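You operate a simulated robot arm through the tools that you are given. There is no shell and no other tool. Be economical: measure what you need, move in short steps, check, and stop when the job is done.

Carry out the task below with a simulated robot arm. There is one attempt and no reset: what you move stays moved.

Task
Fill the bedside glass to its line from the water bottle.
Fine: rest the wooden stopper on the side table, stand the bottle where it was and push the stopper back in.

The check looks at the end state, three seconds after you hand in, the way a careful person would. Anything else that was tipped, shoved, dropped, spilled or broken makes it a failure. Lids that push on must go on centred and level and be pressed home; caps that screw on are set level and turned clockwise until they are tight.

Robot
A 7-joint arm with a two-finger parallel gripper, fixed in place. Base frame: the origin is at the foot of the arm, x ahead of it, y to its left, z up. Lengths are in mm, angles in degrees, forces in N, time in s.
With the tool pointing down near the work surface it reaches from about 340 to 780 mm from the base axis. Its first joint turns from -166.0 to 166.0 degrees. Payload 3.91 kg.
The tool frame sits at the grasp point between the pads (the TCP): z along the fingers, y along the line on which they close. The tips reach 30 mm beyond it. Largest opening 110 mm; finger width 20, thickness 10; the body of the gripper, 48 by 112 mm, starts 55 mm behind the TCP.
Orientation is told as [roll, pitch, yaw] about the base's x, y, z axes, in that order, counted from this pose: with the fingers straight down and closing along the base's y, the tool's x points along the base's -x, its y along +y and its z along -z.

Tools
- The arm moves only by the tool arm_command. Its argument "rows" is a list that holds one entry, the list of rows, each a list of 6 numbers: the shift along the tool's x, y, z in units of 200 mm (1.0 is 200 mm), then the turn, a rotation vector about the tool's x, y, z in units of 60 degrees (1.0 is 60 degrees). In form: [[[dx, dy, dz, wx, wy, wz], ...]]. A call has 1 to 12 rows; each row is the pose to reach, as a shift and turn from the pose commanded when the call began, along the tool's axes at that moment. "fingers" is the finger opening in cm, from 0 to 11, set as the call begins (left out, the last holds). A call with a number of a shift or a turn outside -1 to 1 is refused whole. Each row takes 0.2 s and may step no farther than 50 mm and 8.6 degrees from the row before; otherwise, or with a gripper value out of range, the whole call is refused. A pose out of reach is approached as far as the arm can. The call stops where the force on the tool passes 40 N (or 10 N more than at its start, if that is more) or the arm is blocked; 0.2 s more then pass. The fingers move at their own pace (about 153 mm/s each) and stop on an object; they squeeze with about 41 N. The grip force told is the motor's: it shows also when the fingers shut on nothing. Time passes only in rows, and 0.2 s behind the last, so rows that repeat a pose let the fingers close. The reply holds the time, the measured pose of the TCP, the force on the tool along the base axes, the opening and the grip force, in the units named above and with some noise.
- Cameras (640 x 400 px; columns grow to the right, rows downward): "scene" is fixed at [400.8, 501.1, 1618.5]; the picture's right is [-0.97, 0.23, 0.00], its down [0.13, 0.53, -0.84] and it looks along [-0.19, -0.81, -0.55] (base axes); focal length 309 px, centre (320, 200). "wrist" rides on the gripper at [77, 7, -114] in the tool frame; the picture's right is [-0.09, 1.00, 0.00], its down [-0.80, -0.07, -0.59] and it looks along [-0.59, -0.05, 0.80] (tool axes); focal length 270 px, centre (320, 200). There is no depth. A picture from a camera that has moved, and an enlarged one, comes with that camera's place and axes in the base frame and with its lens.
- grab_frame(camera): a new picture of that camera. The clock stands still meanwhile.
- move_column(by): slides the trunk up (or, below 0, down) by that many mm; the arm rides with it, the base frame stays. It gives what a move gives, with no picture.
- inspect(camera, box): a new picture of the part [left, top, right, bottom] of that camera's present view, enlarged. The clock stands still meanwhile.
- hand_in(): hands the job in; it is judged then, once.

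Go step by step. Nothing tells you positions but the pictures and the camera data: compare them with the known pose of the tool, close in by small moves and look again before you grip or let go. The budget is 120 turns and 76 pictures, counting those below and the enlarged ones. Unless the task says otherwise, let go and move clear before handing in, and close with one line.

The tools are called after ">>>" as a command line: name --argument value ..., lists and objects as JSON in quotes. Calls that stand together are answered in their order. arm_command: Moves the arm, as the interface text tells. Its arguments: {"type":"object","properties":{"rows":{"type":"array","items":{"type":"array","items":{"type":"array","items":{"type":"number"}}}},"fingers":{"type":"number"}},"required":["rows"]} The other tools are called the same way: move_column (by) slides the trunk up or down; grab_frame (camera) takes a picture; inspect (camera, box) takes an enlarged picture of a part of a camera's view; hand_in () hands the job in.

At the start:

```text
time_s: 0.0
eef_pos: [222.6, -318.1, 1254.8]
orientation: [-0.1, 0.0, 0.0]
force: [0.1, 0.3, 0.4]
width: 109.7
gripper_force: 0.1
trunk travel left (down, up): [-550.0, 60.0]
```

scene: 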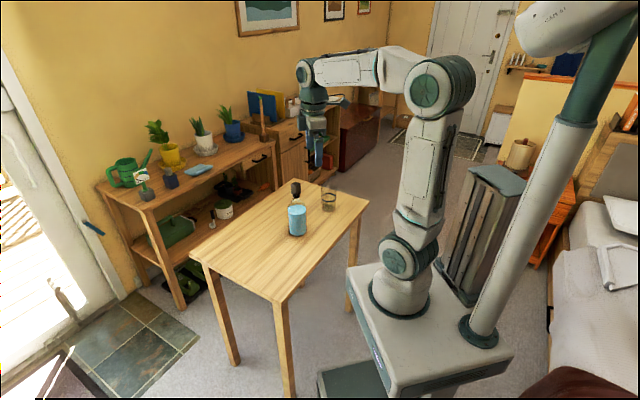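
wrist: 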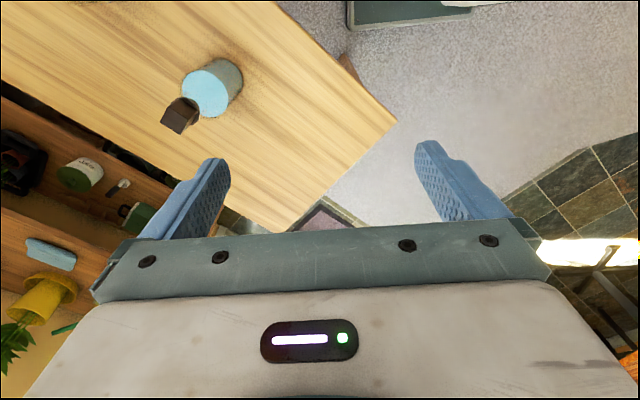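

I see a table with a blue cylinder, a dark item and a glass. I'll look closer at these.

>>> inspect --camera "scene" --box '[250, 160, 378, 240]'

>>> inspect --camera "wrist" --box '[100, 0, 420, 200]'

```text
5.00 times, centred on (314, 200) of scene
camera zoom: at [400.8, 501.1, 1618.5], right [-0.97, 0.23, 0.0], down [0.13, 0.53, -0.84], along [-0.19, -0.81, -0.55], focal length 1544 px, centre (350, 200)
```

zoom: 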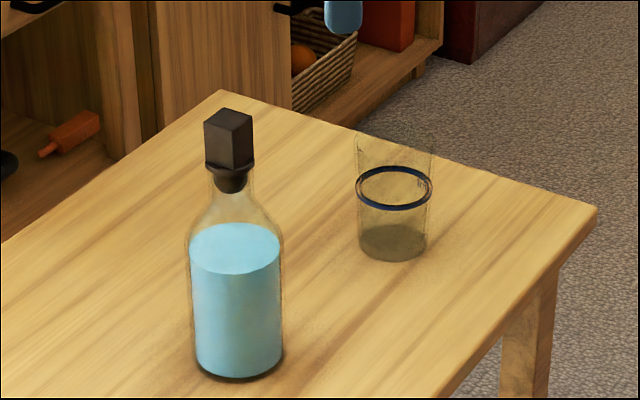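

```text
2.00 times, centred on (260, 100) of wrist
camera zoom: at [145.4, -310.9, 1369.3], right [0.09, 1.0, 0.0], down [0.8, -0.07, 0.59], along [0.59, -0.05, -0.8], focal length 541 px, centre (440, 400)
```

zoom: 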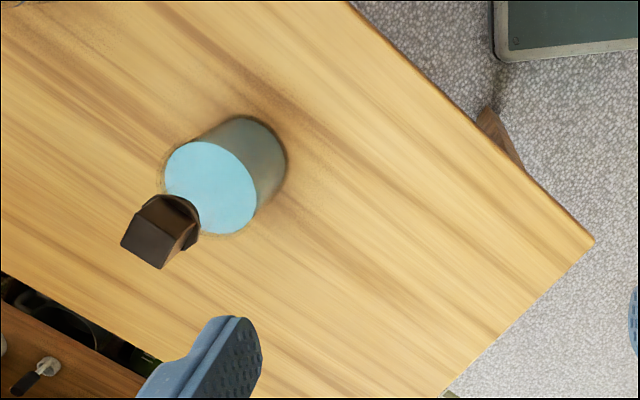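

The bottle appears to stand near (262, -500), with its stopper top at z≈1030. The glass is near (96, -625), with its line at about z≈861. I'll move above the bottle to look at the stopper.

>>> arm_command --rows '[[[-0.033, -0.152, 0.115, 0, 0, 0], [-0.066, -0.304, 0.23, 0, 0, 0], [-0.099, -0.456, 0.345, 0, 0, 0], [-0.132, -0.608, 0.46, 0, 0, 0], [-0.165, -0.76, 0.575, 0, 0, 0], [-0.197, -0.91, 0.675, 0, 0, 0]]]' --fingers 11

>>> grab_frame --camera "wrist"

>>> inspect --camera "scene" --box '[250, 130, 378, 240]'

```text
time_s: 1.4
eef_pos: [262.8, -501.1, 1119.1]
orientation: [0.1, 0.1, -0.1]
force: [0.6, 0.8, -0.6]
width: 109.9
gripper_force: 0.1
trunk travel left (down, up): [-550.0, 60.0]
```

```text
71 pictures are left
camera wrist: at [184.5, -494.2, 1232.6], right [0.09, 1.0, 0.0], down [0.8, -0.07, 0.59], along [0.59, -0.05, -0.8], focal length 270 px, centre (320, 200)
```

wrist: 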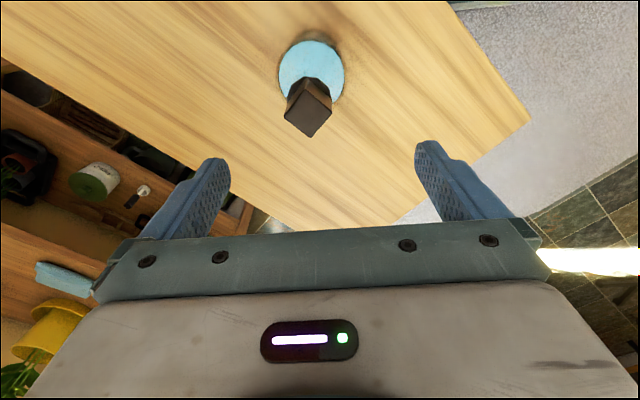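

```text
3.64 times, centred on (314, 185) of scene
camera zoom: at [400.8, 501.1, 1618.5], right [-0.97, 0.23, 0.0], down [0.13, 0.53, -0.84], along [-0.19, -0.81, -0.55], focal length 1123 px, centre (342, 254)
```

zoom: 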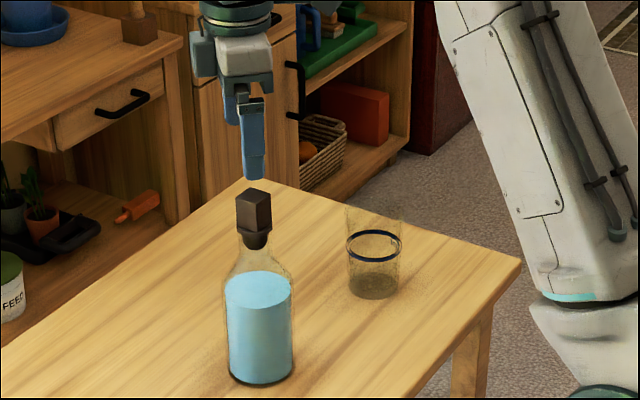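

The stopper is in view, and its knob is turned relative to the tool. I'll zoom in for the angle.

>>> inspect --camera "wrist" --box '[256, 30, 368, 150]'

```text
3.33 times, centred on (312, 90) of wrist
camera zoom: at [184.5, -494.2, 1232.6], right [0.09, 1.0, 0.0], down [0.8, -0.07, 0.59], along [0.59, -0.05, -0.8], focal length 901 px, centre (347, 567)
```

zoom: 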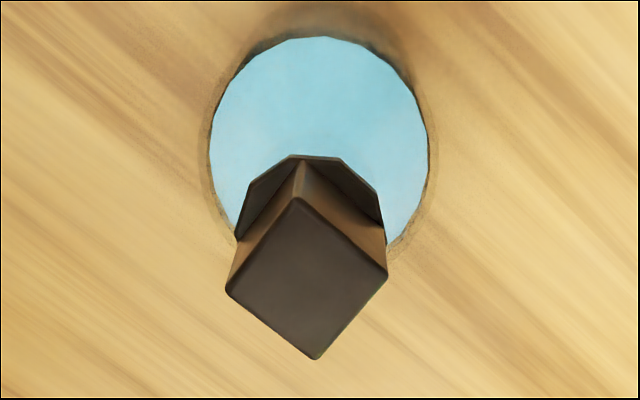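

The knob is about 27 mm square and turned 45°. Its centre is near (256.5, -510) and its top is at about z≈1020. I'll turn 45°, centre over it and come down part way.

>>> arm_command --rows '[[[0.005, -0.007, 0.02, 0, 0, 0.125], [0.01, -0.015, 0.05, 0, 0, 0.25], [0.015, -0.022, 0.1, 0, 0, 0.375], [0.02, -0.03, 0.15, 0, 0, 0.5], [0.025, -0.037, 0.2, 0, 0, 0.625], [0.0315, -0.045, 0.25, 0, 0, 0.75]]]' --fingers 8

>>> grab_frame --camera "wrist"

>>> inspect --camera "scene" --box '[266, 155, 330, 195]'

```text
time_s: 2.8
eef_pos: [258.1, -508.0, 1069.3]
orientation: [0.0, -0.1, -45.0]
force: [0.1, 0.6, 0.2]
width: 80.1
gripper_force: 0.0
trunk travel left (down, up): [-550.0, 60.0]
```

```text
68 pictures are left
camera wrist: at [206.2, -449.2, 1184.2], right [0.77, 0.64, 0.0], down [0.52, -0.62, 0.59], along [0.38, -0.46, -0.8], focal length 270 px, centre (320, 200)
```

wrist: 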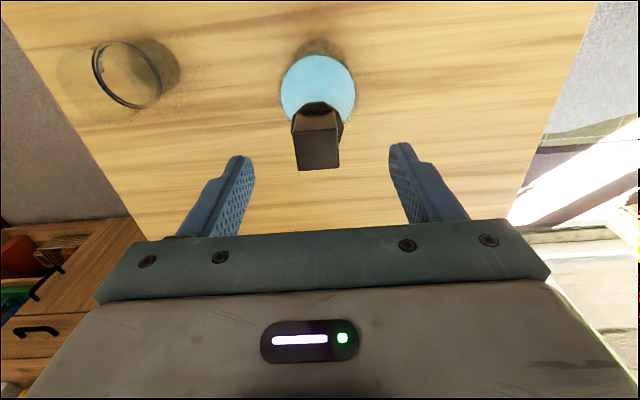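

```text
10.00 times, centred on (298, 175) of scene
camera zoom: at [400.8, 501.1, 1618.5], right [-0.97, 0.23, 0.0], down [0.13, 0.53, -0.84], along [-0.19, -0.81, -0.55], focal length 3087 px, centre (540, 450)
```

zoom: 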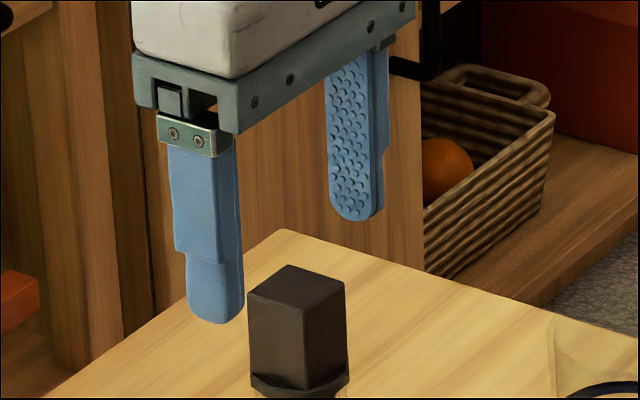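

The tool is aligned to the knob to within a few mm. I'll descend around it.

>>> arm_command --rows '[[[-0.01, -0.015, 0.1, 0, 0, 0], [-0.01, -0.015, 0.2, 0, 0, 0], [-0.01, -0.015, 0.276, 0, 0, 0]]]'

>>> inspect --camera "scene" --box '[266, 165, 330, 205]'

>>> inspect --camera "wrist" --box '[220, 50, 420, 250]'

```text
time_s: 3.6
eef_pos: [254.7, -511.0, 1015.0]
orientation: [0.0, 0.0, -45.0]
force: [-0.8, -0.3, -1.2]
width: 80.1
gripper_force: 0.1
trunk travel left (down, up): [-550.0, 60.0]
```

```text
10.00 times, centred on (298, 185) of scene
camera zoom: at [400.8, 501.1, 1618.5], right [-0.97, 0.23, 0.0], down [0.13, 0.53, -0.84], along [-0.19, -0.81, -0.55], focal length 3087 px, centre (540, 350)
```

zoom: 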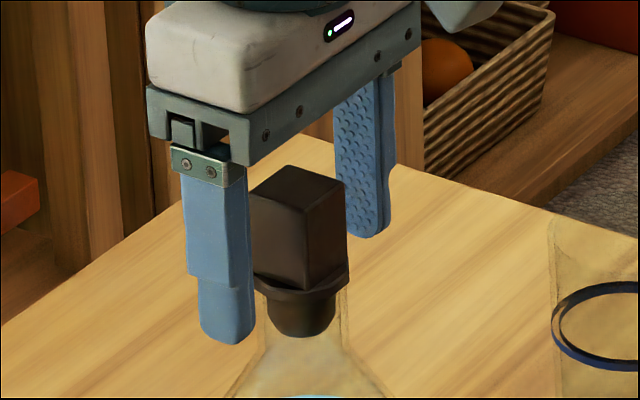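

```text
2.00 times, centred on (320, 150) of wrist
camera zoom: at [204.5, -452.7, 1129.3], right [0.77, 0.64, 0.0], down [0.52, -0.62, 0.59], along [0.38, -0.46, -0.8], focal length 541 px, centre (320, 300)
```

zoom: 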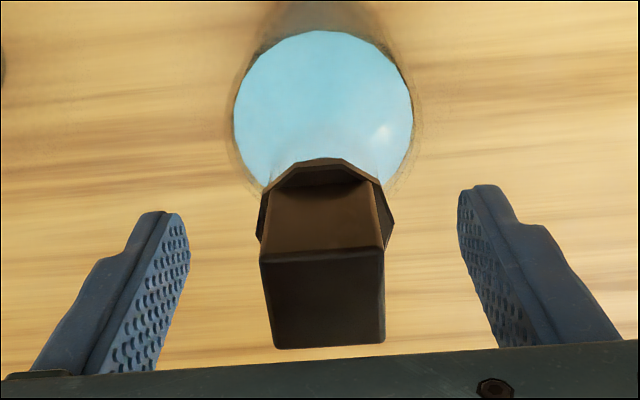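

The knob is centred between the fingers. The flange sits at about z≈990, so I'll rise 9 mm to keep the tips clear of it and then close.

>>> arm_command --rows '[[[0, 0, -0.045, 0, 0, 0]]]'

>>> arm_command --rows '[[[0, 0, 0, 0, 0, 0], [0, 0, 0, 0, 0, 0], [0, 0, 0, 0, 0, 0], [0, 0, 0, 0, 0, 0]]]' --fingers 2

>>> inspect --camera "scene" --box '[266, 165, 330, 205]'

```text
time_s: 4.0
eef_pos: [255.5, -512.7, 1024.6]
orientation: [0.0, 0.0, -45.0]
force: [-0.8, 0.7, -0.5]
width: 80.0
gripper_force: 0.1
trunk travel left (down, up): [-550.0, 60.0]
```

```text
time_s: 5.0
eef_pos: [255.4, -510.3, 1023.6]
orientation: [0.0, 0.0, -45.1]
force: [0.4, -0.2, 0.0]
width: 36.8
gripper_force: 40.0
trunk travel left (down, up): [-550.0, 60.0]
```

```text
10.00 times, centred on (298, 185) of scene
camera zoom: at [400.8, 501.1, 1618.5], right [-0.97, 0.23, 0.0], down [0.13, 0.53, -0.84], along [-0.19, -0.81, -0.55], focal length 3087 px, centre (540, 350)
```

zoom: 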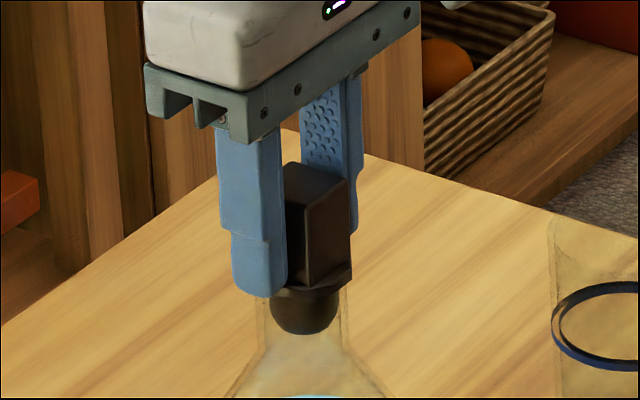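

The 36.8 mm width matches the flange, not the ~28 mm knob. I'll open, rise 8 mm and close again.

>>> arm_command --rows '[[[0, 0, 0, 0, 0, 0], [0, 0, 0, 0, 0, 0], [0, 0, -0.045, 0, 0, 0]]]' --fingers 6

>>> arm_command --rows '[[[0, 0, 0, 0, 0, 0], [0, 0, 0, 0, 0, 0], [0, 0, 0, 0, 0, 0], [0, 0, 0, 0, 0, 0]]]' --fingers 2

>>> inspect --camera "scene" --box '[266, 165, 330, 205]'

```text
time_s: 5.8
eef_pos: [256.3, -512.9, 1032.9]
orientation: [0.1, -0.1, -45.0]
force: [0.4, -0.3, -0.6]
width: 60.0
gripper_force: 0.0
trunk travel left (down, up): [-550.0, 60.0]
```

```text
time_s: 6.8
eef_pos: [256.8, -511.5, 1032.5]
orientation: [0.0, 0.0, -44.9]
force: [0.9, -0.6, -0.5]
width: 26.7
gripper_force: 41.1
trunk travel left (down, up): [-550.0, 60.0]
```

```text
10.00 times, centred on (298, 185) of scene
camera zoom: at [400.8, 501.1, 1618.5], right [-0.97, 0.23, 0.0], down [0.13, 0.53, -0.84], along [-0.19, -0.81, -0.55], focal length 3087 px, centre (540, 350)
```

zoom: 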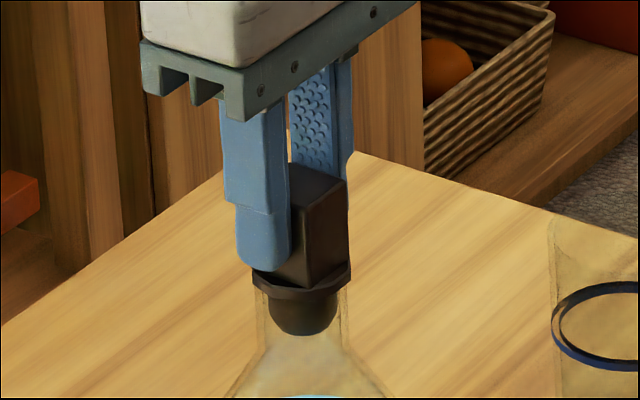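

The fingers now hold the knob at 26.7 mm. The seated reference is TCP (256.5, -511.5, 1032.5), and I'll pull up slowly.

>>> arm_command --rows '[[[0, 0, -0.01, 0, 0, 0], [0, 0, -0.02, 0, 0, 0], [0, 0, -0.035, 0, 0, 0], [0, 0, -0.05, 0, 0, 0]]]'

>>> inspect --camera "scene" --box '[256, 155, 352, 245]'

```text
time_s: 7.8
eef_pos: [256.9, -512.1, 1042.3]
orientation: [-0.1, 0.0, -45.0]
force: [0.0, -0.1, -1.0]
width: 26.6
gripper_force: 41.3
trunk travel left (down, up): [-550.0, 60.0]
```

```text
4.44 times, centred on (304, 200) of scene
camera zoom: at [400.8, 501.1, 1618.5], right [-0.97, 0.23, 0.0], down [0.13, 0.53, -0.84], along [-0.19, -0.81, -0.55], focal length 1372 px, centre (391, 200)
```

zoom: 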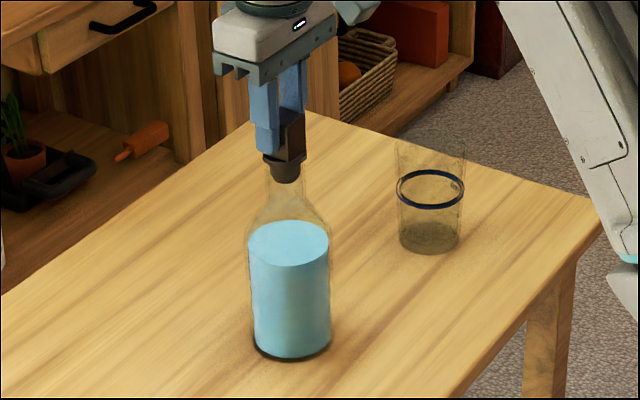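

The stopper slid out without disturbing the bottle. I'll lift it clear.

>>> arm_command --rows '[[[0, 0, -0.1, 0, 0, 0], [0, 0, -0.2, 0, 0, 0], [0, 0, -0.35, 0, 0, 0]]]'

>>> inspect --camera "scene" --box '[256, 135, 384, 240]'

>>> grab_frame --camera "wrist"

```text
time_s: 8.6
eef_pos: [255.1, -511.4, 1113.2]
orientation: [0.1, 0.0, -45.2]
force: [-0.2, 0.2, 0.3]
width: 26.8
gripper_force: 40.7
trunk travel left (down, up): [-550.0, 60.0]
```

```text
3.81 times, centred on (320, 188) of scene
camera zoom: at [400.8, 501.1, 1618.5], right [-0.97, 0.23, 0.0], down [0.13, 0.53, -0.84], along [-0.19, -0.81, -0.55], focal length 1176 px, centre (320, 248)
```

zoom: 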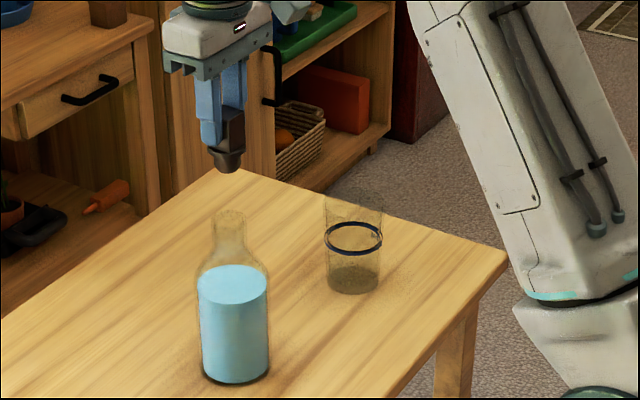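

```text
60 pictures are left
camera wrist: at [204.2, -453.1, 1227.6], right [0.77, 0.64, 0.0], down [0.52, -0.62, 0.59], along [0.38, -0.46, -0.8], focal length 270 px, centre (320, 200)
```

wrist: 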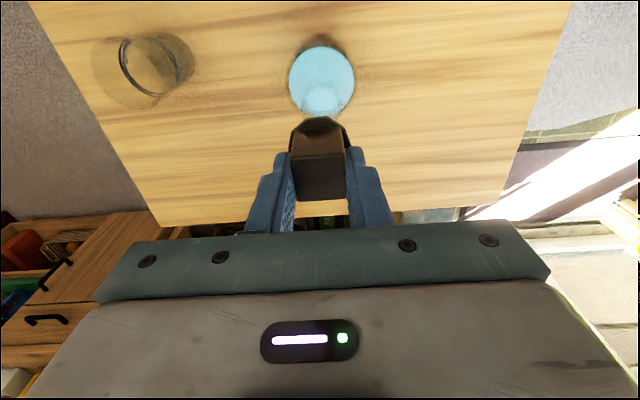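

The stopper is out. I'll check the shape of its underside while moving it to a free spot on the table near (400, -420).

>>> arm_command --rows '[[[-0.047, 0.208, 0, 0, 0, 0], [-0.095, 0.417, 0, 0, 0, 0], [-0.143, 0.625, 0, 0, 0, 0], [-0.191, 0.834, 0, 0, 0, 0]]]'

>>> inspect --camera "scene" --box '[210, 150, 306, 210]'

>>> grab_frame --camera "wrist"

```text
time_s: 9.6
eef_pos: [401.1, -423.2, 1111.2]
orientation: [0.0, 0.0, -45.0]
force: [0.0, -0.2, -0.6]
width: 26.5
gripper_force: 41.4
trunk travel left (down, up): [-550.0, 60.0]
```

```text
6.67 times, centred on (258, 180) of scene
camera zoom: at [400.8, 501.1, 1618.5], right [-0.97, 0.23, 0.0], down [0.13, 0.53, -0.84], along [-0.19, -0.81, -0.55], focal length 2058 px, centre (733, 333)
```

zoom: 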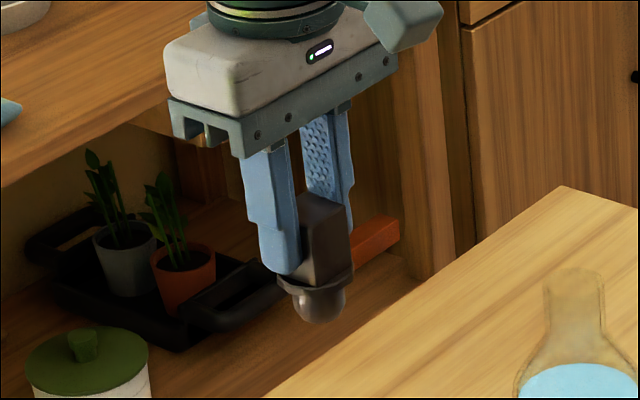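

```text
58 pictures are left
camera wrist: at [350.8, -363.9, 1225.7], right [0.77, 0.64, 0.0], down [0.52, -0.62, 0.59], along [0.38, -0.46, -0.8], focal length 270 px, centre (320, 200)
```

wrist: 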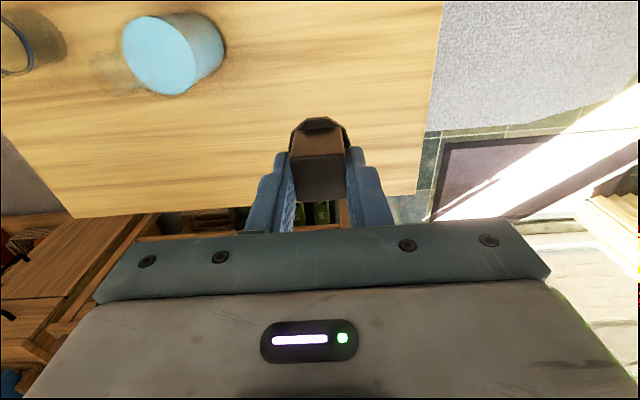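

The spot is clear of the table edges. I'll zoom in on the plug's bottom to see whether it's flat.

>>> inspect --camera "scene" --box '[244, 176, 272, 202]'

```text
15.38 times, centred on (258, 189) of scene
camera zoom: at [400.8, 501.1, 1618.5], right [-0.97, 0.23, 0.0], down [0.13, 0.53, -0.84], along [-0.19, -0.81, -0.55], focal length 4750 px, centre (1274, 369)
```

zoom: 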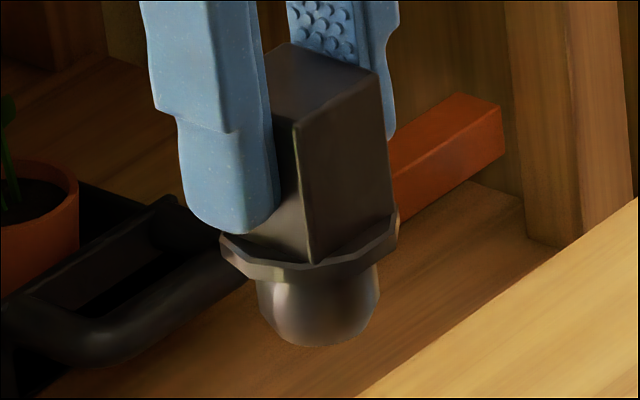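

The plug has a flat bottom about 25 mm across, so it can stand upright. I'll descend toward the table, expecting contact near TCP z≈860.

>>> arm_command --rows '[[[0, 0, 0.22, 0, 0, 0], [0, 0, 0.44, 0, 0, 0], [0, 0, 0.66, 0, 0, 0], [0, 0, 0.85, 0, 0, 0], [0, 0, 1.0, 0, 0, 0]]]'

>>> arm_command --rows '[[[0, 0, 0.07, 0, 0, 0], [0, 0, 0.13, 0, 0, 0]]]'

>>> inspect --camera "scene" --box '[220, 190, 300, 250]'

```text
time_s: 10.8
eef_pos: [400.6, -423.8, 912.5]
orientation: [0.0, 0.0, -45.0]
force: [0.1, 0.0, 0.4]
width: 26.4
gripper_force: 41.2
trunk travel left (down, up): [-550.0, 60.0]
```

```text
time_s: 11.4
eef_pos: [401.1, -423.5, 886.4]
orientation: [0.0, -0.1, -44.8]
force: [0.7, 0.8, -0.1]
width: 26.8
gripper_force: 41.3
trunk travel left (down, up): [-550.0, 60.0]
```

```text
6.67 times, centred on (260, 220) of scene
camera zoom: at [400.8, 501.1, 1618.5], right [-0.97, 0.23, 0.0], down [0.13, 0.53, -0.84], along [-0.19, -0.81, -0.55], focal length 2058 px, centre (720, 67)
```

zoom: 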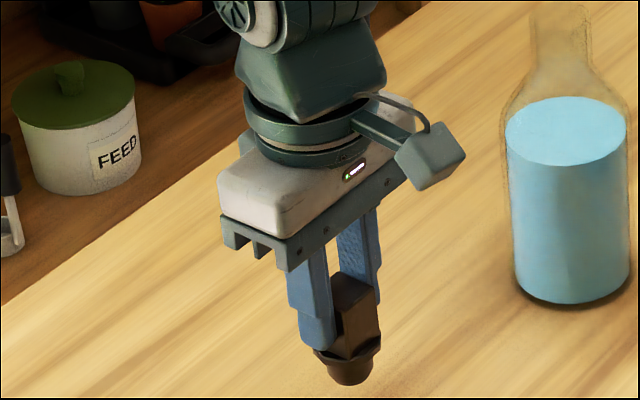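

The plug bottom is close to the table. I'll go down in 3 mm steps while watching the force.

>>> arm_command --rows '[[[0, 0, 0.015, 0, 0, 0], [0, 0, 0.03, 0, 0, 0]]]'

>>> arm_command --rows '[[[0, 0, 0.015, 0, 0, 0], [0, 0, 0.03, 0, 0, 0]]]'

```text
time_s: 12.0
eef_pos: [400.4, -422.7, 880.6]
orientation: [0.1, 0.1, -45.1]
force: [-0.1, 0.3, -0.7]
width: 26.8
gripper_force: 41.1
trunk travel left (down, up): [-550.0, 60.0]
```

```text
time_s: 12.6
eef_pos: [400.9, -422.1, 873.4]
orientation: [0.0, 0.0, -45.0]
force: [0.3, -0.1, -0.3]
width: 26.7
gripper_force: 40.4
trunk travel left (down, up): [-550.0, 60.0]
```

>>> arm_command --rows '[[[0, 0, 0.01, 0, 0, 0], [0, 0, 0.02, 0, 0, 0]]]'

>>> inspect --camera "scene" --box '[250, 225, 290, 255]'

```text
time_s: 13.2
eef_pos: [401.3, -421.4, 870.6]
orientation: [0.0, 0.0, -45.0]
force: [0.1, 0.5, 0.2]
width: 26.6
gripper_force: 41.0
trunk travel left (down, up): [-550.0, 60.0]
```

```text
13.33 times, centred on (270, 240) of scene
camera zoom: at [400.8, 501.1, 1618.5], right [-0.97, 0.23, 0.0], down [0.13, 0.53, -0.84], along [-0.19, -0.81, -0.55], focal length 4116 px, centre (987, -333)
```

zoom: 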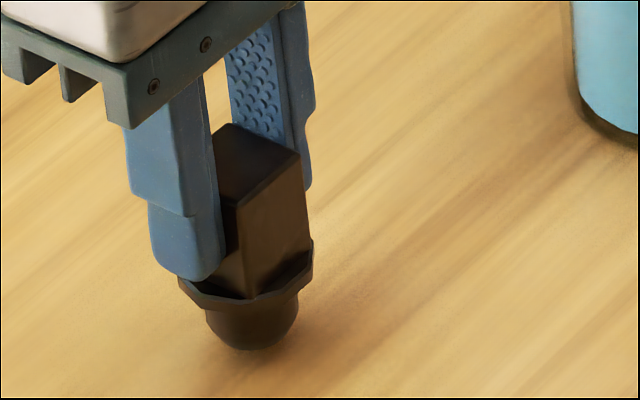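

There's no contact yet, so I'll continue slowly.

>>> arm_command --rows '[[[0, 0, 0.01, 0, 0, 0], [0, 0, 0.02, 0, 0, 0]]]'

>>> arm_command --rows '[[[0, 0, 0.01, 0, 0, 0]]]'

>>> arm_command --rows '[[[0, 0, 0.01, 0, 0, 0]]]'

```text
time_s: 13.8
eef_pos: [401.0, -421.7, 867.0]
orientation: [-0.1, 0.0, -44.9]
force: [0.3, 0.2, -0.5]
width: 26.7
gripper_force: 40.8
trunk travel left (down, up): [-550.0, 60.0]
```

```text
time_s: 14.2
eef_pos: [401.4, -421.2, 865.3]
orientation: [0.0, 0.0, -45.0]
force: [0.3, 0.7, 1.1]
width: 26.7
gripper_force: 40.5
trunk travel left (down, up): [-550.0, 60.0]
```

```text
time_s: 14.6
eef_pos: [399.3, -421.1, 864.7]
orientation: [0.0, -0.2, -45.0]
force: [-1.0, 3.4, 18.0]
width: 26.9
gripper_force: 41.3
trunk travel left (down, up): [-550.0, 60.0]
```

Contact came at z≈865. I'll ease up 1 mm, open gently, then retreat upward.

>>> arm_command --rows '[[[0, 0, -0.006, 0, 0, 0]]]'

>>> arm_command --rows '[[[0, 0, 0, 0, 0, 0], [0, 0, 0, 0, 0, 0], [0, 0, 0, 0, 0, 0]]]' --fingers 6

>>> inspect --camera "scene" --box '[250, 225, 290, 255]'

```text
time_s: 15.0
eef_pos: [401.5, -421.0, 865.7]
orientation: [0.0, -0.1, -45.0]
force: [0.8, -1.3, 13.7]
width: 26.5
gripper_force: 40.9
trunk travel left (down, up): [-550.0, 60.0]
```

```text
time_s: 15.8
eef_pos: [401.4, -421.2, 864.0]
orientation: [0.0, -0.1, -45.0]
force: [0.7, -0.5, -0.3]
width: 59.6
gripper_force: 0.0
trunk travel left (down, up): [-550.0, 60.0]
```

```text
13.33 times, centred on (270, 240) of scene
camera zoom: at [400.8, 501.1, 1618.5], right [-0.97, 0.23, 0.0], down [0.13, 0.53, -0.84], along [-0.19, -0.81, -0.55], focal length 4116 px, centre (987, -333)
```

zoom: 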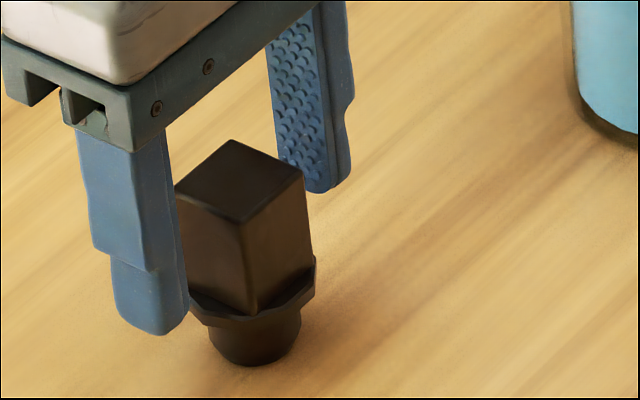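

The stopper stands upright at (401, -421). I'll rise clear and start turning the wrist so the camera ends up on top for a side grasp of the bottle.

>>> arm_command --rows '[[[0, 0, -0.2, 0, 0, 0], [0, 0, -0.4, 0, 0, 0], [0, 0, -0.6, 0, 0, 0], [0, 0, -0.8, 0, 0, 0], [0, 0, -1.0, 0, 0, 0]]]'

>>> arm_command --rows '[[[0, 0, -0.1, 0, 0, -0.142], [0, 0, -0.2, 0, 0, -0.284], [0, 0, -0.3, 0, 0, -0.426], [0, 0, -0.3, 0, 0, -0.568], [0, 0, -0.3, 0, 0, -0.71], [0, 0, -0.3, 0, 0, -0.852], [0, 0, -0.3, 0, 0, -0.994]]]'

>>> arm_command --rows '[[[0, 0, 0, 0, 0, -0.142], [0, 0, 0, 0, 0, -0.284], [0, 0, 0, 0, 0, -0.426], [0, 0, 0, 0, 0, -0.568], [0, 0, 0, 0, 0, -0.71], [0, 0, 0, 0, 0, -0.852], [0, 0, 0, 0, 0, -0.994]]]'

```text
time_s: 17.0
eef_pos: [401.5, -420.8, 1063.6]
orientation: [0.0, 0.0, -45.0]
force: [-0.3, -0.4, 1.3]
width: 59.8
gripper_force: 0.0
trunk travel left (down, up): [-550.0, 60.0]
```

```text
time_s: 18.6
eef_pos: [401.0, -420.7, 1124.0]
orientation: [0.0, 0.0, 14.8]
force: [-0.2, -0.5, -0.1]
width: 59.8
gripper_force: 0.2
trunk travel left (down, up): [-550.0, 60.0]
```

```text
time_s: 20.2
eef_pos: [399.6, -421.2, 1125.2]
orientation: [0.0, 0.0, 74.4]
force: [-0.3, 1.4, -0.2]
width: 59.8
gripper_force: 0.1
trunk travel left (down, up): [-550.0, 60.0]
```

The wrist turns freely. I'll finish the yaw, to about 117°, while moving above the bottle at a safe height.

>>> arm_command --rows '[[[0.105, 0.095, -0.1, 0, 0, -0.12], [0.21, 0.19, -0.2, 0, 0, -0.24], [0.315, 0.285, -0.275, 0, 0, -0.36], [0.42, 0.38, -0.275, 0, 0, -0.48], [0.525, 0.475, -0.275, 0, 0, -0.6], [0.629, 0.569, -0.275, 0, 0, -0.71]]]' --fingers 11

```text
time_s: 21.6
eef_pos: [256.9, -513.9, 1178.2]
orientation: [0.1, 0.0, 116.8]
force: [0.8, 0.2, -0.3]
width: 109.9
gripper_force: 0.0
trunk travel left (down, up): [-550.0, 60.0]
```

The tool x axis now points away from the base. I'll pitch the tool up to horizontal in two stages above the bottle.

>>> arm_command --rows '[[[0, 0, 0, 0, 0.142, 0], [0, 0, 0, 0, 0.284, 0], [0, 0, 0, 0, 0.426, 0], [0, 0, 0, 0, 0.568, 0], [0, 0, 0, 0, 0.71, 0], [0, 0, 0, 0, 0.852, 0], [0, 0, 0, 0, 0.994, 0]]]'

>>> grab_frame --camera "scene"

```text
time_s: 23.2
eef_pos: [259.3, -512.1, 1178.9]
orientation: [-0.1, 59.7, 117.0]
force: [-0.4, 0.3, -0.3]
width: 110.1
gripper_force: 0.1
trunk travel left (down, up): [-550.0, 60.0]
```

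```text
53 pictures are left
```

scene: 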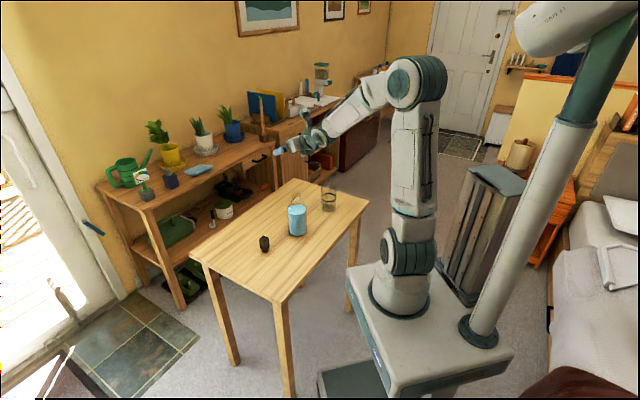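

Pitch is at 60° with no trouble. I'll finish to horizontal and take a wrist view.

>>> arm_command --rows '[[[0, 0, 0, 0, 0.13, 0], [0, 0, 0, 0, 0.26, 0], [0, 0, 0, 0, 0.39, 0], [0, 0, 0, 0, 0.505, 0]]]'

>>> grab_frame --camera "wrist"

```text
time_s: 24.2
eef_pos: [257.6, -510.8, 1179.2]
orientation: [98.7, 90.2, -144.3]
force: [0.1, -0.2, -0.3]
width: 109.8
gripper_force: 0.0
trunk travel left (down, up): [-550.0, 60.0]
```

```text
52 pictures are left
camera wrist: at [198.9, -412.4, 1256.2], right [-0.89, -0.45, -0.09], down [-0.21, 0.56, -0.8], along [0.41, -0.69, -0.59], focal length 270 px, centre (320, 200)
```

wrist: 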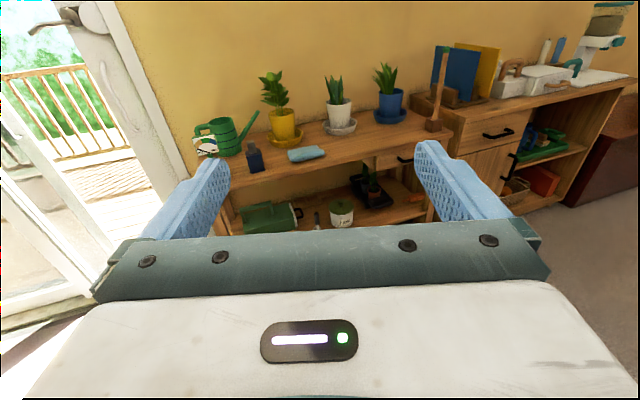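

The tool is horizontal above the bottle. I'll descend to z≈1000 and check that the jaws straddle the bottle.

>>> arm_command --rows '[[[-0.2, 0, 0, 0, 0, 0], [-0.4, 0, 0, 0, 0, 0], [-0.6, 0, 0, 0, 0, 0], [-0.75, 0, 0, 0, 0, 0], [-0.87, 0, 0, 0, 0, 0]]]'

>>> grab_frame --camera "wrist"

>>> inspect --camera "scene" --box '[240, 140, 400, 250]'

```text
time_s: 25.4
eef_pos: [257.1, -512.7, 1004.2]
orientation: [104.0, 90.0, -139.0]
force: [0.5, 0.7, 0.8]
width: 110.0
gripper_force: 0.0
trunk travel left (down, up): [-550.0, 60.0]
```

```text
51 pictures are left
camera wrist: at [198.4, -414.1, 1081.2], right [-0.89, -0.45, -0.09], down [-0.21, 0.56, -0.8], along [0.41, -0.69, -0.59], focal length 270 px, centre (320, 200)
```

wrist: 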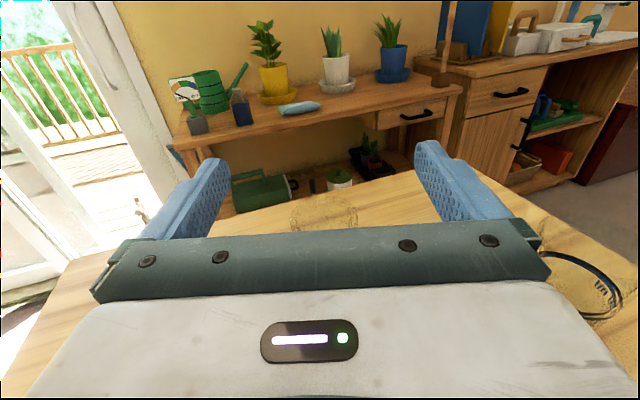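

```text
3.64 times, centred on (320, 195) of scene
camera zoom: at [400.8, 501.1, 1618.5], right [-0.97, 0.23, 0.0], down [0.13, 0.53, -0.84], along [-0.19, -0.81, -0.55], focal length 1123 px, centre (320, 218)
```

zoom: 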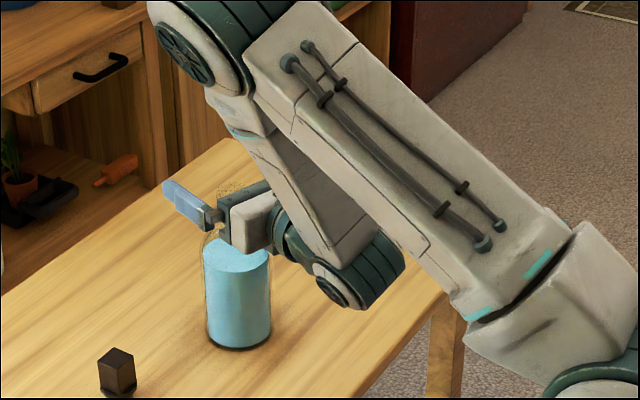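

The wrist joint hangs low behind the gripper, so I'll pitch the tool 20° nose-down to give it table clearance. Then I'll continue down part way.

>>> arm_command --rows '[[[0, 0, 0, 0, -0.111, 0], [0, 0, 0, 0, -0.222, 0], [0, 0, 0, 0, -0.333, 0]]]'

>>> arm_command --rows '[[[-0.1, 0, 0.008, 0, 0, 0], [-0.198, 0, 0.04, 0, 0, 0]]]'

>>> grab_frame --camera "wrist"

>>> inspect --camera "scene" --box '[240, 140, 400, 250]'

```text
time_s: 26.2
eef_pos: [256.6, -512.0, 1004.3]
orientation: [0.0, 69.8, 117.0]
force: [0.0, 0.1, 0.0]
width: 109.7
gripper_force: 0.0
trunk travel left (down, up): [-550.0, 60.0]
```

```text
time_s: 26.8
eef_pos: [254.3, -508.3, 963.9]
orientation: [0.0, 70.0, 116.9]
force: [0.7, -0.5, 0.1]
width: 109.9
gripper_force: 0.1
trunk travel left (down, up): [-550.0, 60.0]
```

```text
49 pictures are left
camera wrist: at [210.8, -438.9, 1074.6], right [-0.9, -0.42, -0.08], down [-0.31, 0.77, -0.55], along [0.3, -0.47, -0.83], focal length 270 px, centre (320, 200)
```

wrist: 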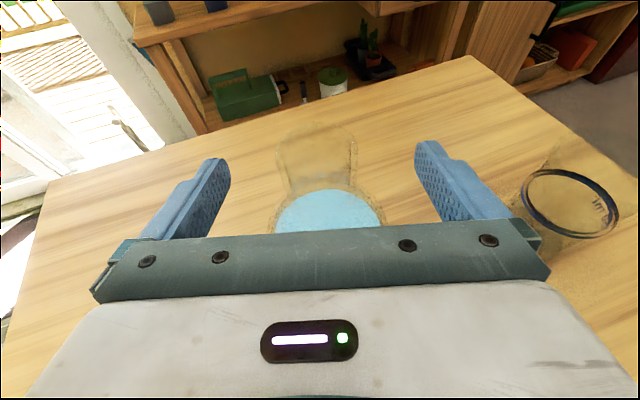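

```text
3.64 times, centred on (320, 195) of scene
camera zoom: at [400.8, 501.1, 1618.5], right [-0.97, 0.23, 0.0], down [0.13, 0.53, -0.84], along [-0.19, -0.81, -0.55], focal length 1123 px, centre (320, 218)
```

zoom: 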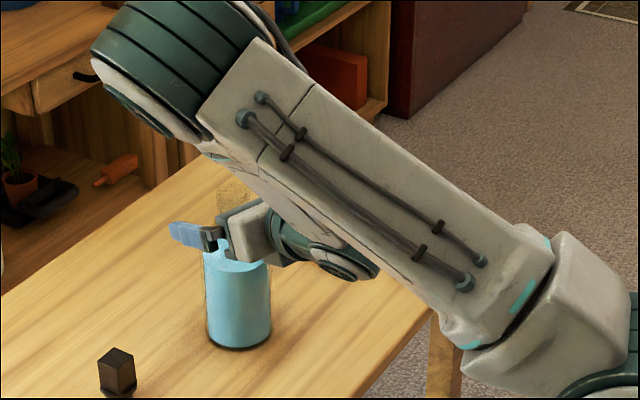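

The bottle is centred between the jaws. I'll lower to z≈885.

>>> arm_command --rows '[[[-0.12, 0, 0.044, 0, 0, 0], [-0.25, 0, 0.091, 0, 0, 0], [-0.371, 0, 0.135, 0, 0, 0]]]'

>>> grab_frame --camera "wrist"

>>> inspect --camera "scene" --box '[240, 140, 400, 250]'

```text
time_s: 27.6
eef_pos: [254.0, -506.7, 886.2]
orientation: [0.1, 70.0, 116.9]
force: [-0.4, -0.1, 0.8]
width: 110.1
gripper_force: 0.1
trunk travel left (down, up): [-550.0, 60.0]
```

```text
47 pictures are left
camera wrist: at [210.1, -436.8, 998.2], right [-0.9, -0.42, -0.08], down [-0.31, 0.77, -0.55], along [0.3, -0.47, -0.83], focal length 270 px, centre (320, 200)
```

wrist: 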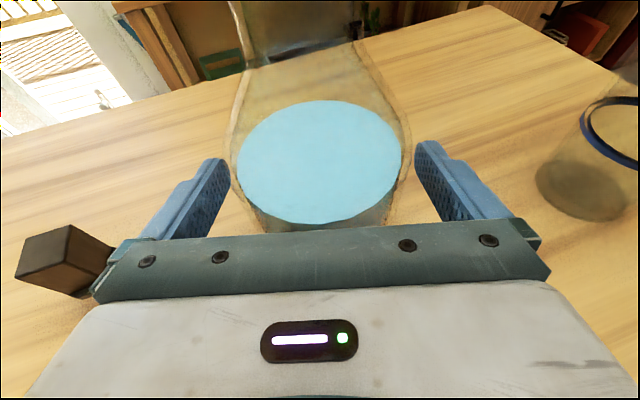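

```text
3.64 times, centred on (320, 195) of scene
camera zoom: at [400.8, 501.1, 1618.5], right [-0.97, 0.23, 0.0], down [0.13, 0.53, -0.84], along [-0.19, -0.81, -0.55], focal length 1123 px, centre (320, 218)
```

zoom: 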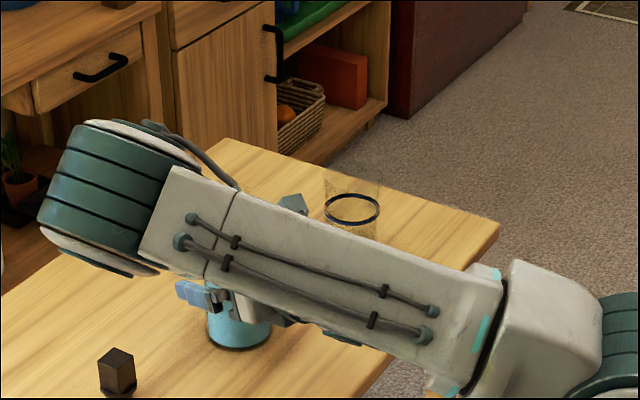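

The jaws straddle the bottle evenly, so I'll close.

>>> arm_command --rows '[[[0, 0, 0, 0, 0, 0], [0, 0, 0, 0, 0, 0], [0, 0, 0, 0, 0, 0], [0, 0, 0, 0, 0, 0]]]' --fingers 5

>>> grab_frame --camera "wrist"

```text
time_s: 28.6
eef_pos: [253.6, -505.5, 887.1]
orientation: [0.0, 70.0, 116.8]
force: [-1.6, -1.2, 1.3]
width: 76.2
gripper_force: 41.3
trunk travel left (down, up): [-550.0, 60.0]
```

```text
45 pictures are left
camera wrist: at [209.6, -436.9, 998.4], right [-0.9, -0.42, -0.08], down [-0.31, 0.77, -0.55], along [0.3, -0.47, -0.83], focal length 270 px, centre (320, 200)
```

wrist: 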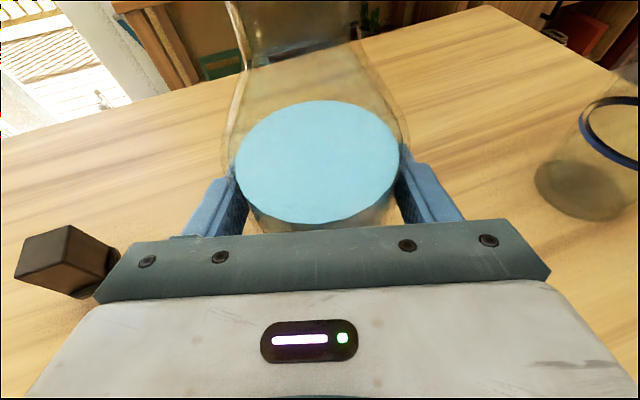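

The grip is at 76.2 mm. I'll lift the bottle 40 mm first and check that it holds.

>>> arm_command --rows '[[[0.047, 0, -0.0171, 0, 0, 0], [0.094, 0, -0.0342, 0, 0, 0], [0.188, 0, -0.0684, 0, 0, 0]]]'

>>> inspect --camera "scene" --box '[240, 140, 400, 250]'

>>> grab_frame --camera "wrist"

```text
time_s: 29.4
eef_pos: [254.2, -507.2, 926.2]
orientation: [0.0, 69.8, 116.8]
force: [0.1, -0.2, -8.5]
width: 75.8
gripper_force: 41.3
trunk travel left (down, up): [-550.0, 60.0]
```

```text
3.64 times, centred on (320, 195) of scene
camera zoom: at [400.8, 501.1, 1618.5], right [-0.97, 0.23, 0.0], down [0.13, 0.53, -0.84], along [-0.19, -0.81, -0.55], focal length 1123 px, centre (320, 218)
```

zoom: 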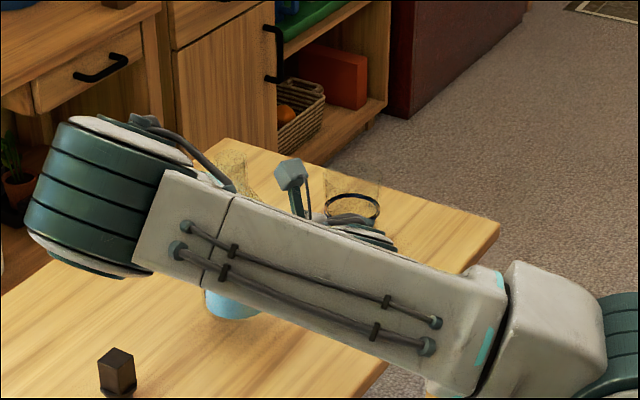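

```text
43 pictures are left
camera wrist: at [210.1, -438.1, 1038.4], right [-0.9, -0.42, -0.08], down [-0.31, 0.78, -0.55], along [0.3, -0.47, -0.83], focal length 270 px, centre (320, 200)
```

wrist: 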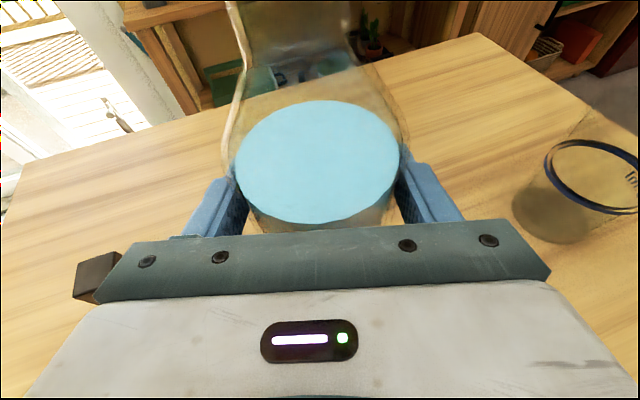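

The bottle holds, with about 8.5 N of load. I'll lift it above glass height and carry it toward the glass, keeping it upright.

>>> arm_command --rows '[[[0.141, 0, -0.051, 0, 0, 0], [0.282, 0, -0.103, 0, 0, 0], [0.423, 0, -0.154, 0, 0, 0], [0.441, 0.146, -0.104, 0, 0, 0], [0.459, 0.293, -0.055, 0, 0, 0], [0.477, 0.439, -0.005, 0, 0, 0]]]'

>>> grab_frame --camera "wrist"

>>> grab_frame --camera "scene"

```text
time_s: 30.8
eef_pos: [189.2, -577.2, 1014.9]
orientation: [0.0, 69.9, 116.7]
force: [-0.4, 0.1, -7.3]
width: 75.9
gripper_force: 40.9
trunk travel left (down, up): [-550.0, 60.0]
```

```text
42 pictures are left
camera wrist: at [144.8, -507.2, 1125.8], right [-0.9, -0.42, -0.08], down [-0.31, 0.78, -0.55], along [0.3, -0.47, -0.83], focal length 270 px, centre (320, 200)
```

wrist: 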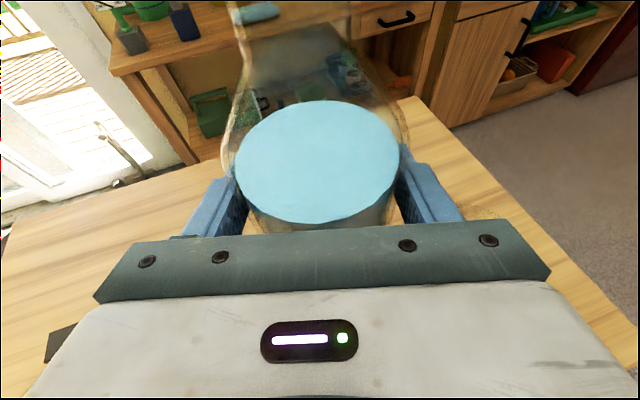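

```text
41 pictures are left
```

scene: 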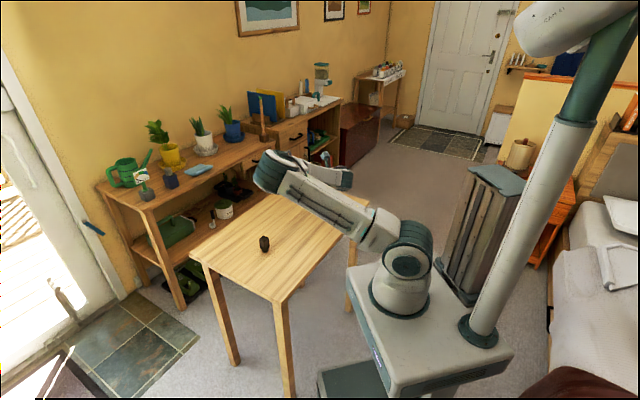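

The arm hides the glass in the scene view, but from the earlier views I place the glass at about (86, -638). Next I'll tilt the bottle toward it about the horizontal approach axis, to 49°, still high.

>>> arm_command --rows '[[[0.0005, 0.01, 0.001, 0.04, 0, 0.11], [0.001, 0.02, 0.003, 0.08, 0, 0.22], [0.0015, 0.03, 0.004, 0.12, 0, 0.33], [0.002, 0.04, 0.005, 0.16, 0, 0.44], [0.0025, 0.05, 0.007, 0.2, 0, 0.55], [0.003, 0.06, 0.008, 0.24, 0, 0.66], [0.0034, 0.067, 0.0094, 0.28, 0, 0.77]]]'

>>> grab_frame --camera "wrist"

>>> grab_frame --camera "scene"

```text
time_s: 32.4
eef_pos: [178.4, -582.8, 1014.2]
orientation: [-73.6, 37.7, 52.5]
force: [-0.7, 0.0, -8.1]
width: 75.8
gripper_force: 40.7
trunk travel left (down, up): [-550.0, 60.0]
```

```text
40 pictures are left
camera wrist: at [62.0, -550.7, 1082.3], right [-0.54, -0.24, -0.81], down [0.04, 0.95, -0.3], along [0.84, -0.19, -0.5], focal length 270 px, centre (320, 200)
```

wrist: 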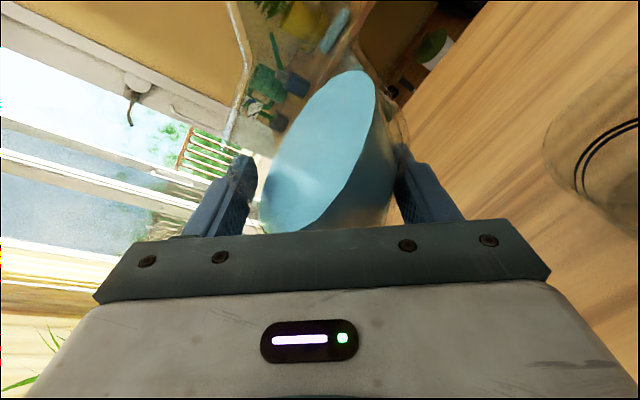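

```text
39 pictures are left
```

scene: 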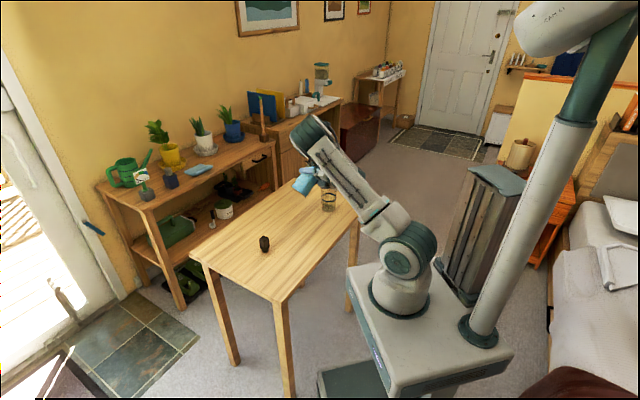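

Now the scene camera sees both the bottle and the glass, so I'll zoom in.

>>> inspect --camera "scene" --box '[280, 160, 360, 220]'

```text
6.67 times, centred on (320, 190) of scene
camera zoom: at [400.8, 501.1, 1618.5], right [-0.97, 0.23, 0.0], down [0.13, 0.53, -0.84], along [-0.19, -0.81, -0.55], focal length 2058 px, centre (320, 267)
```

zoom: 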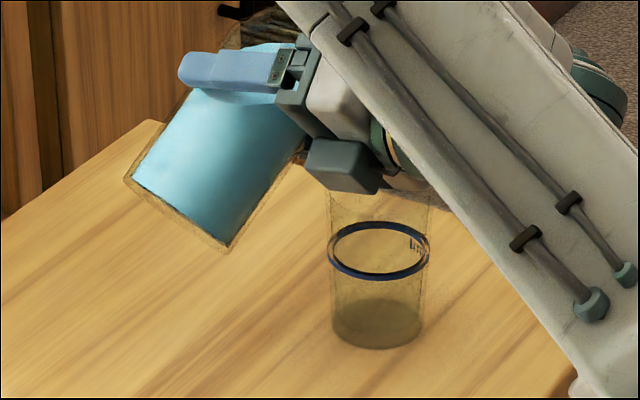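

The glass is visible, with the line ring at mid-height. I'll lower the bottle to z≈945 while tilting to 63°, which should still be short of pouring.

>>> arm_command --rows '[[[-0.072, 0.088, 0.026, 0.0266, 0, 0.073], [-0.144, 0.176, 0.052, 0.0532, 0, 0.146], [-0.216, 0.264, 0.0784, 0.0798, 0, 0.219]]]'

>>> grab_frame --camera "wrist"

>>> inspect --camera "scene" --box '[280, 160, 360, 220]'

```text
time_s: 33.2
eef_pos: [179.2, -581.8, 944.4]
orientation: [-80.2, 25.1, 49.0]
force: [0.5, -0.1, -7.2]
width: 75.9
gripper_force: 41.0
trunk travel left (down, up): [-550.0, 60.0]
```

```text
37 pictures are left
camera wrist: at [50.3, -556.5, 989.1], right [-0.35, -0.14, -0.93], down [0.09, 0.98, -0.18], along [0.93, -0.15, -0.33], focal length 270 px, centre (320, 200)
```

wrist: 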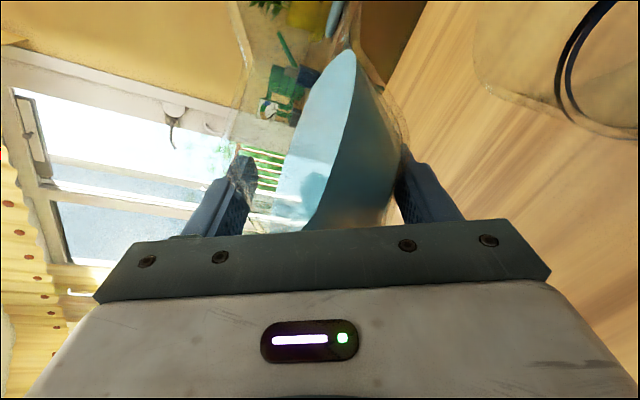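

```text
6.67 times, centred on (320, 190) of scene
camera zoom: at [400.8, 501.1, 1618.5], right [-0.97, 0.23, 0.0], down [0.13, 0.53, -0.84], along [-0.19, -0.81, -0.55], focal length 2058 px, centre (320, 267)
```

zoom: 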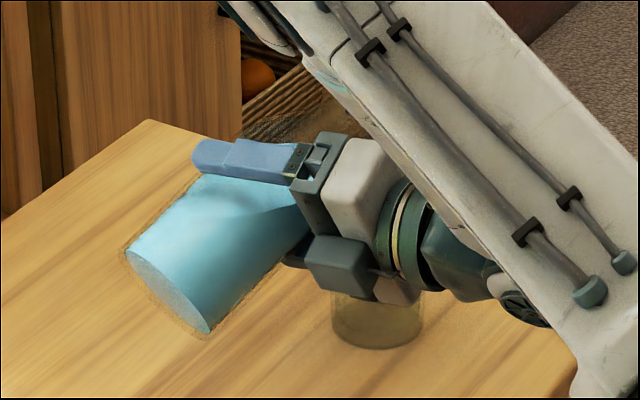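

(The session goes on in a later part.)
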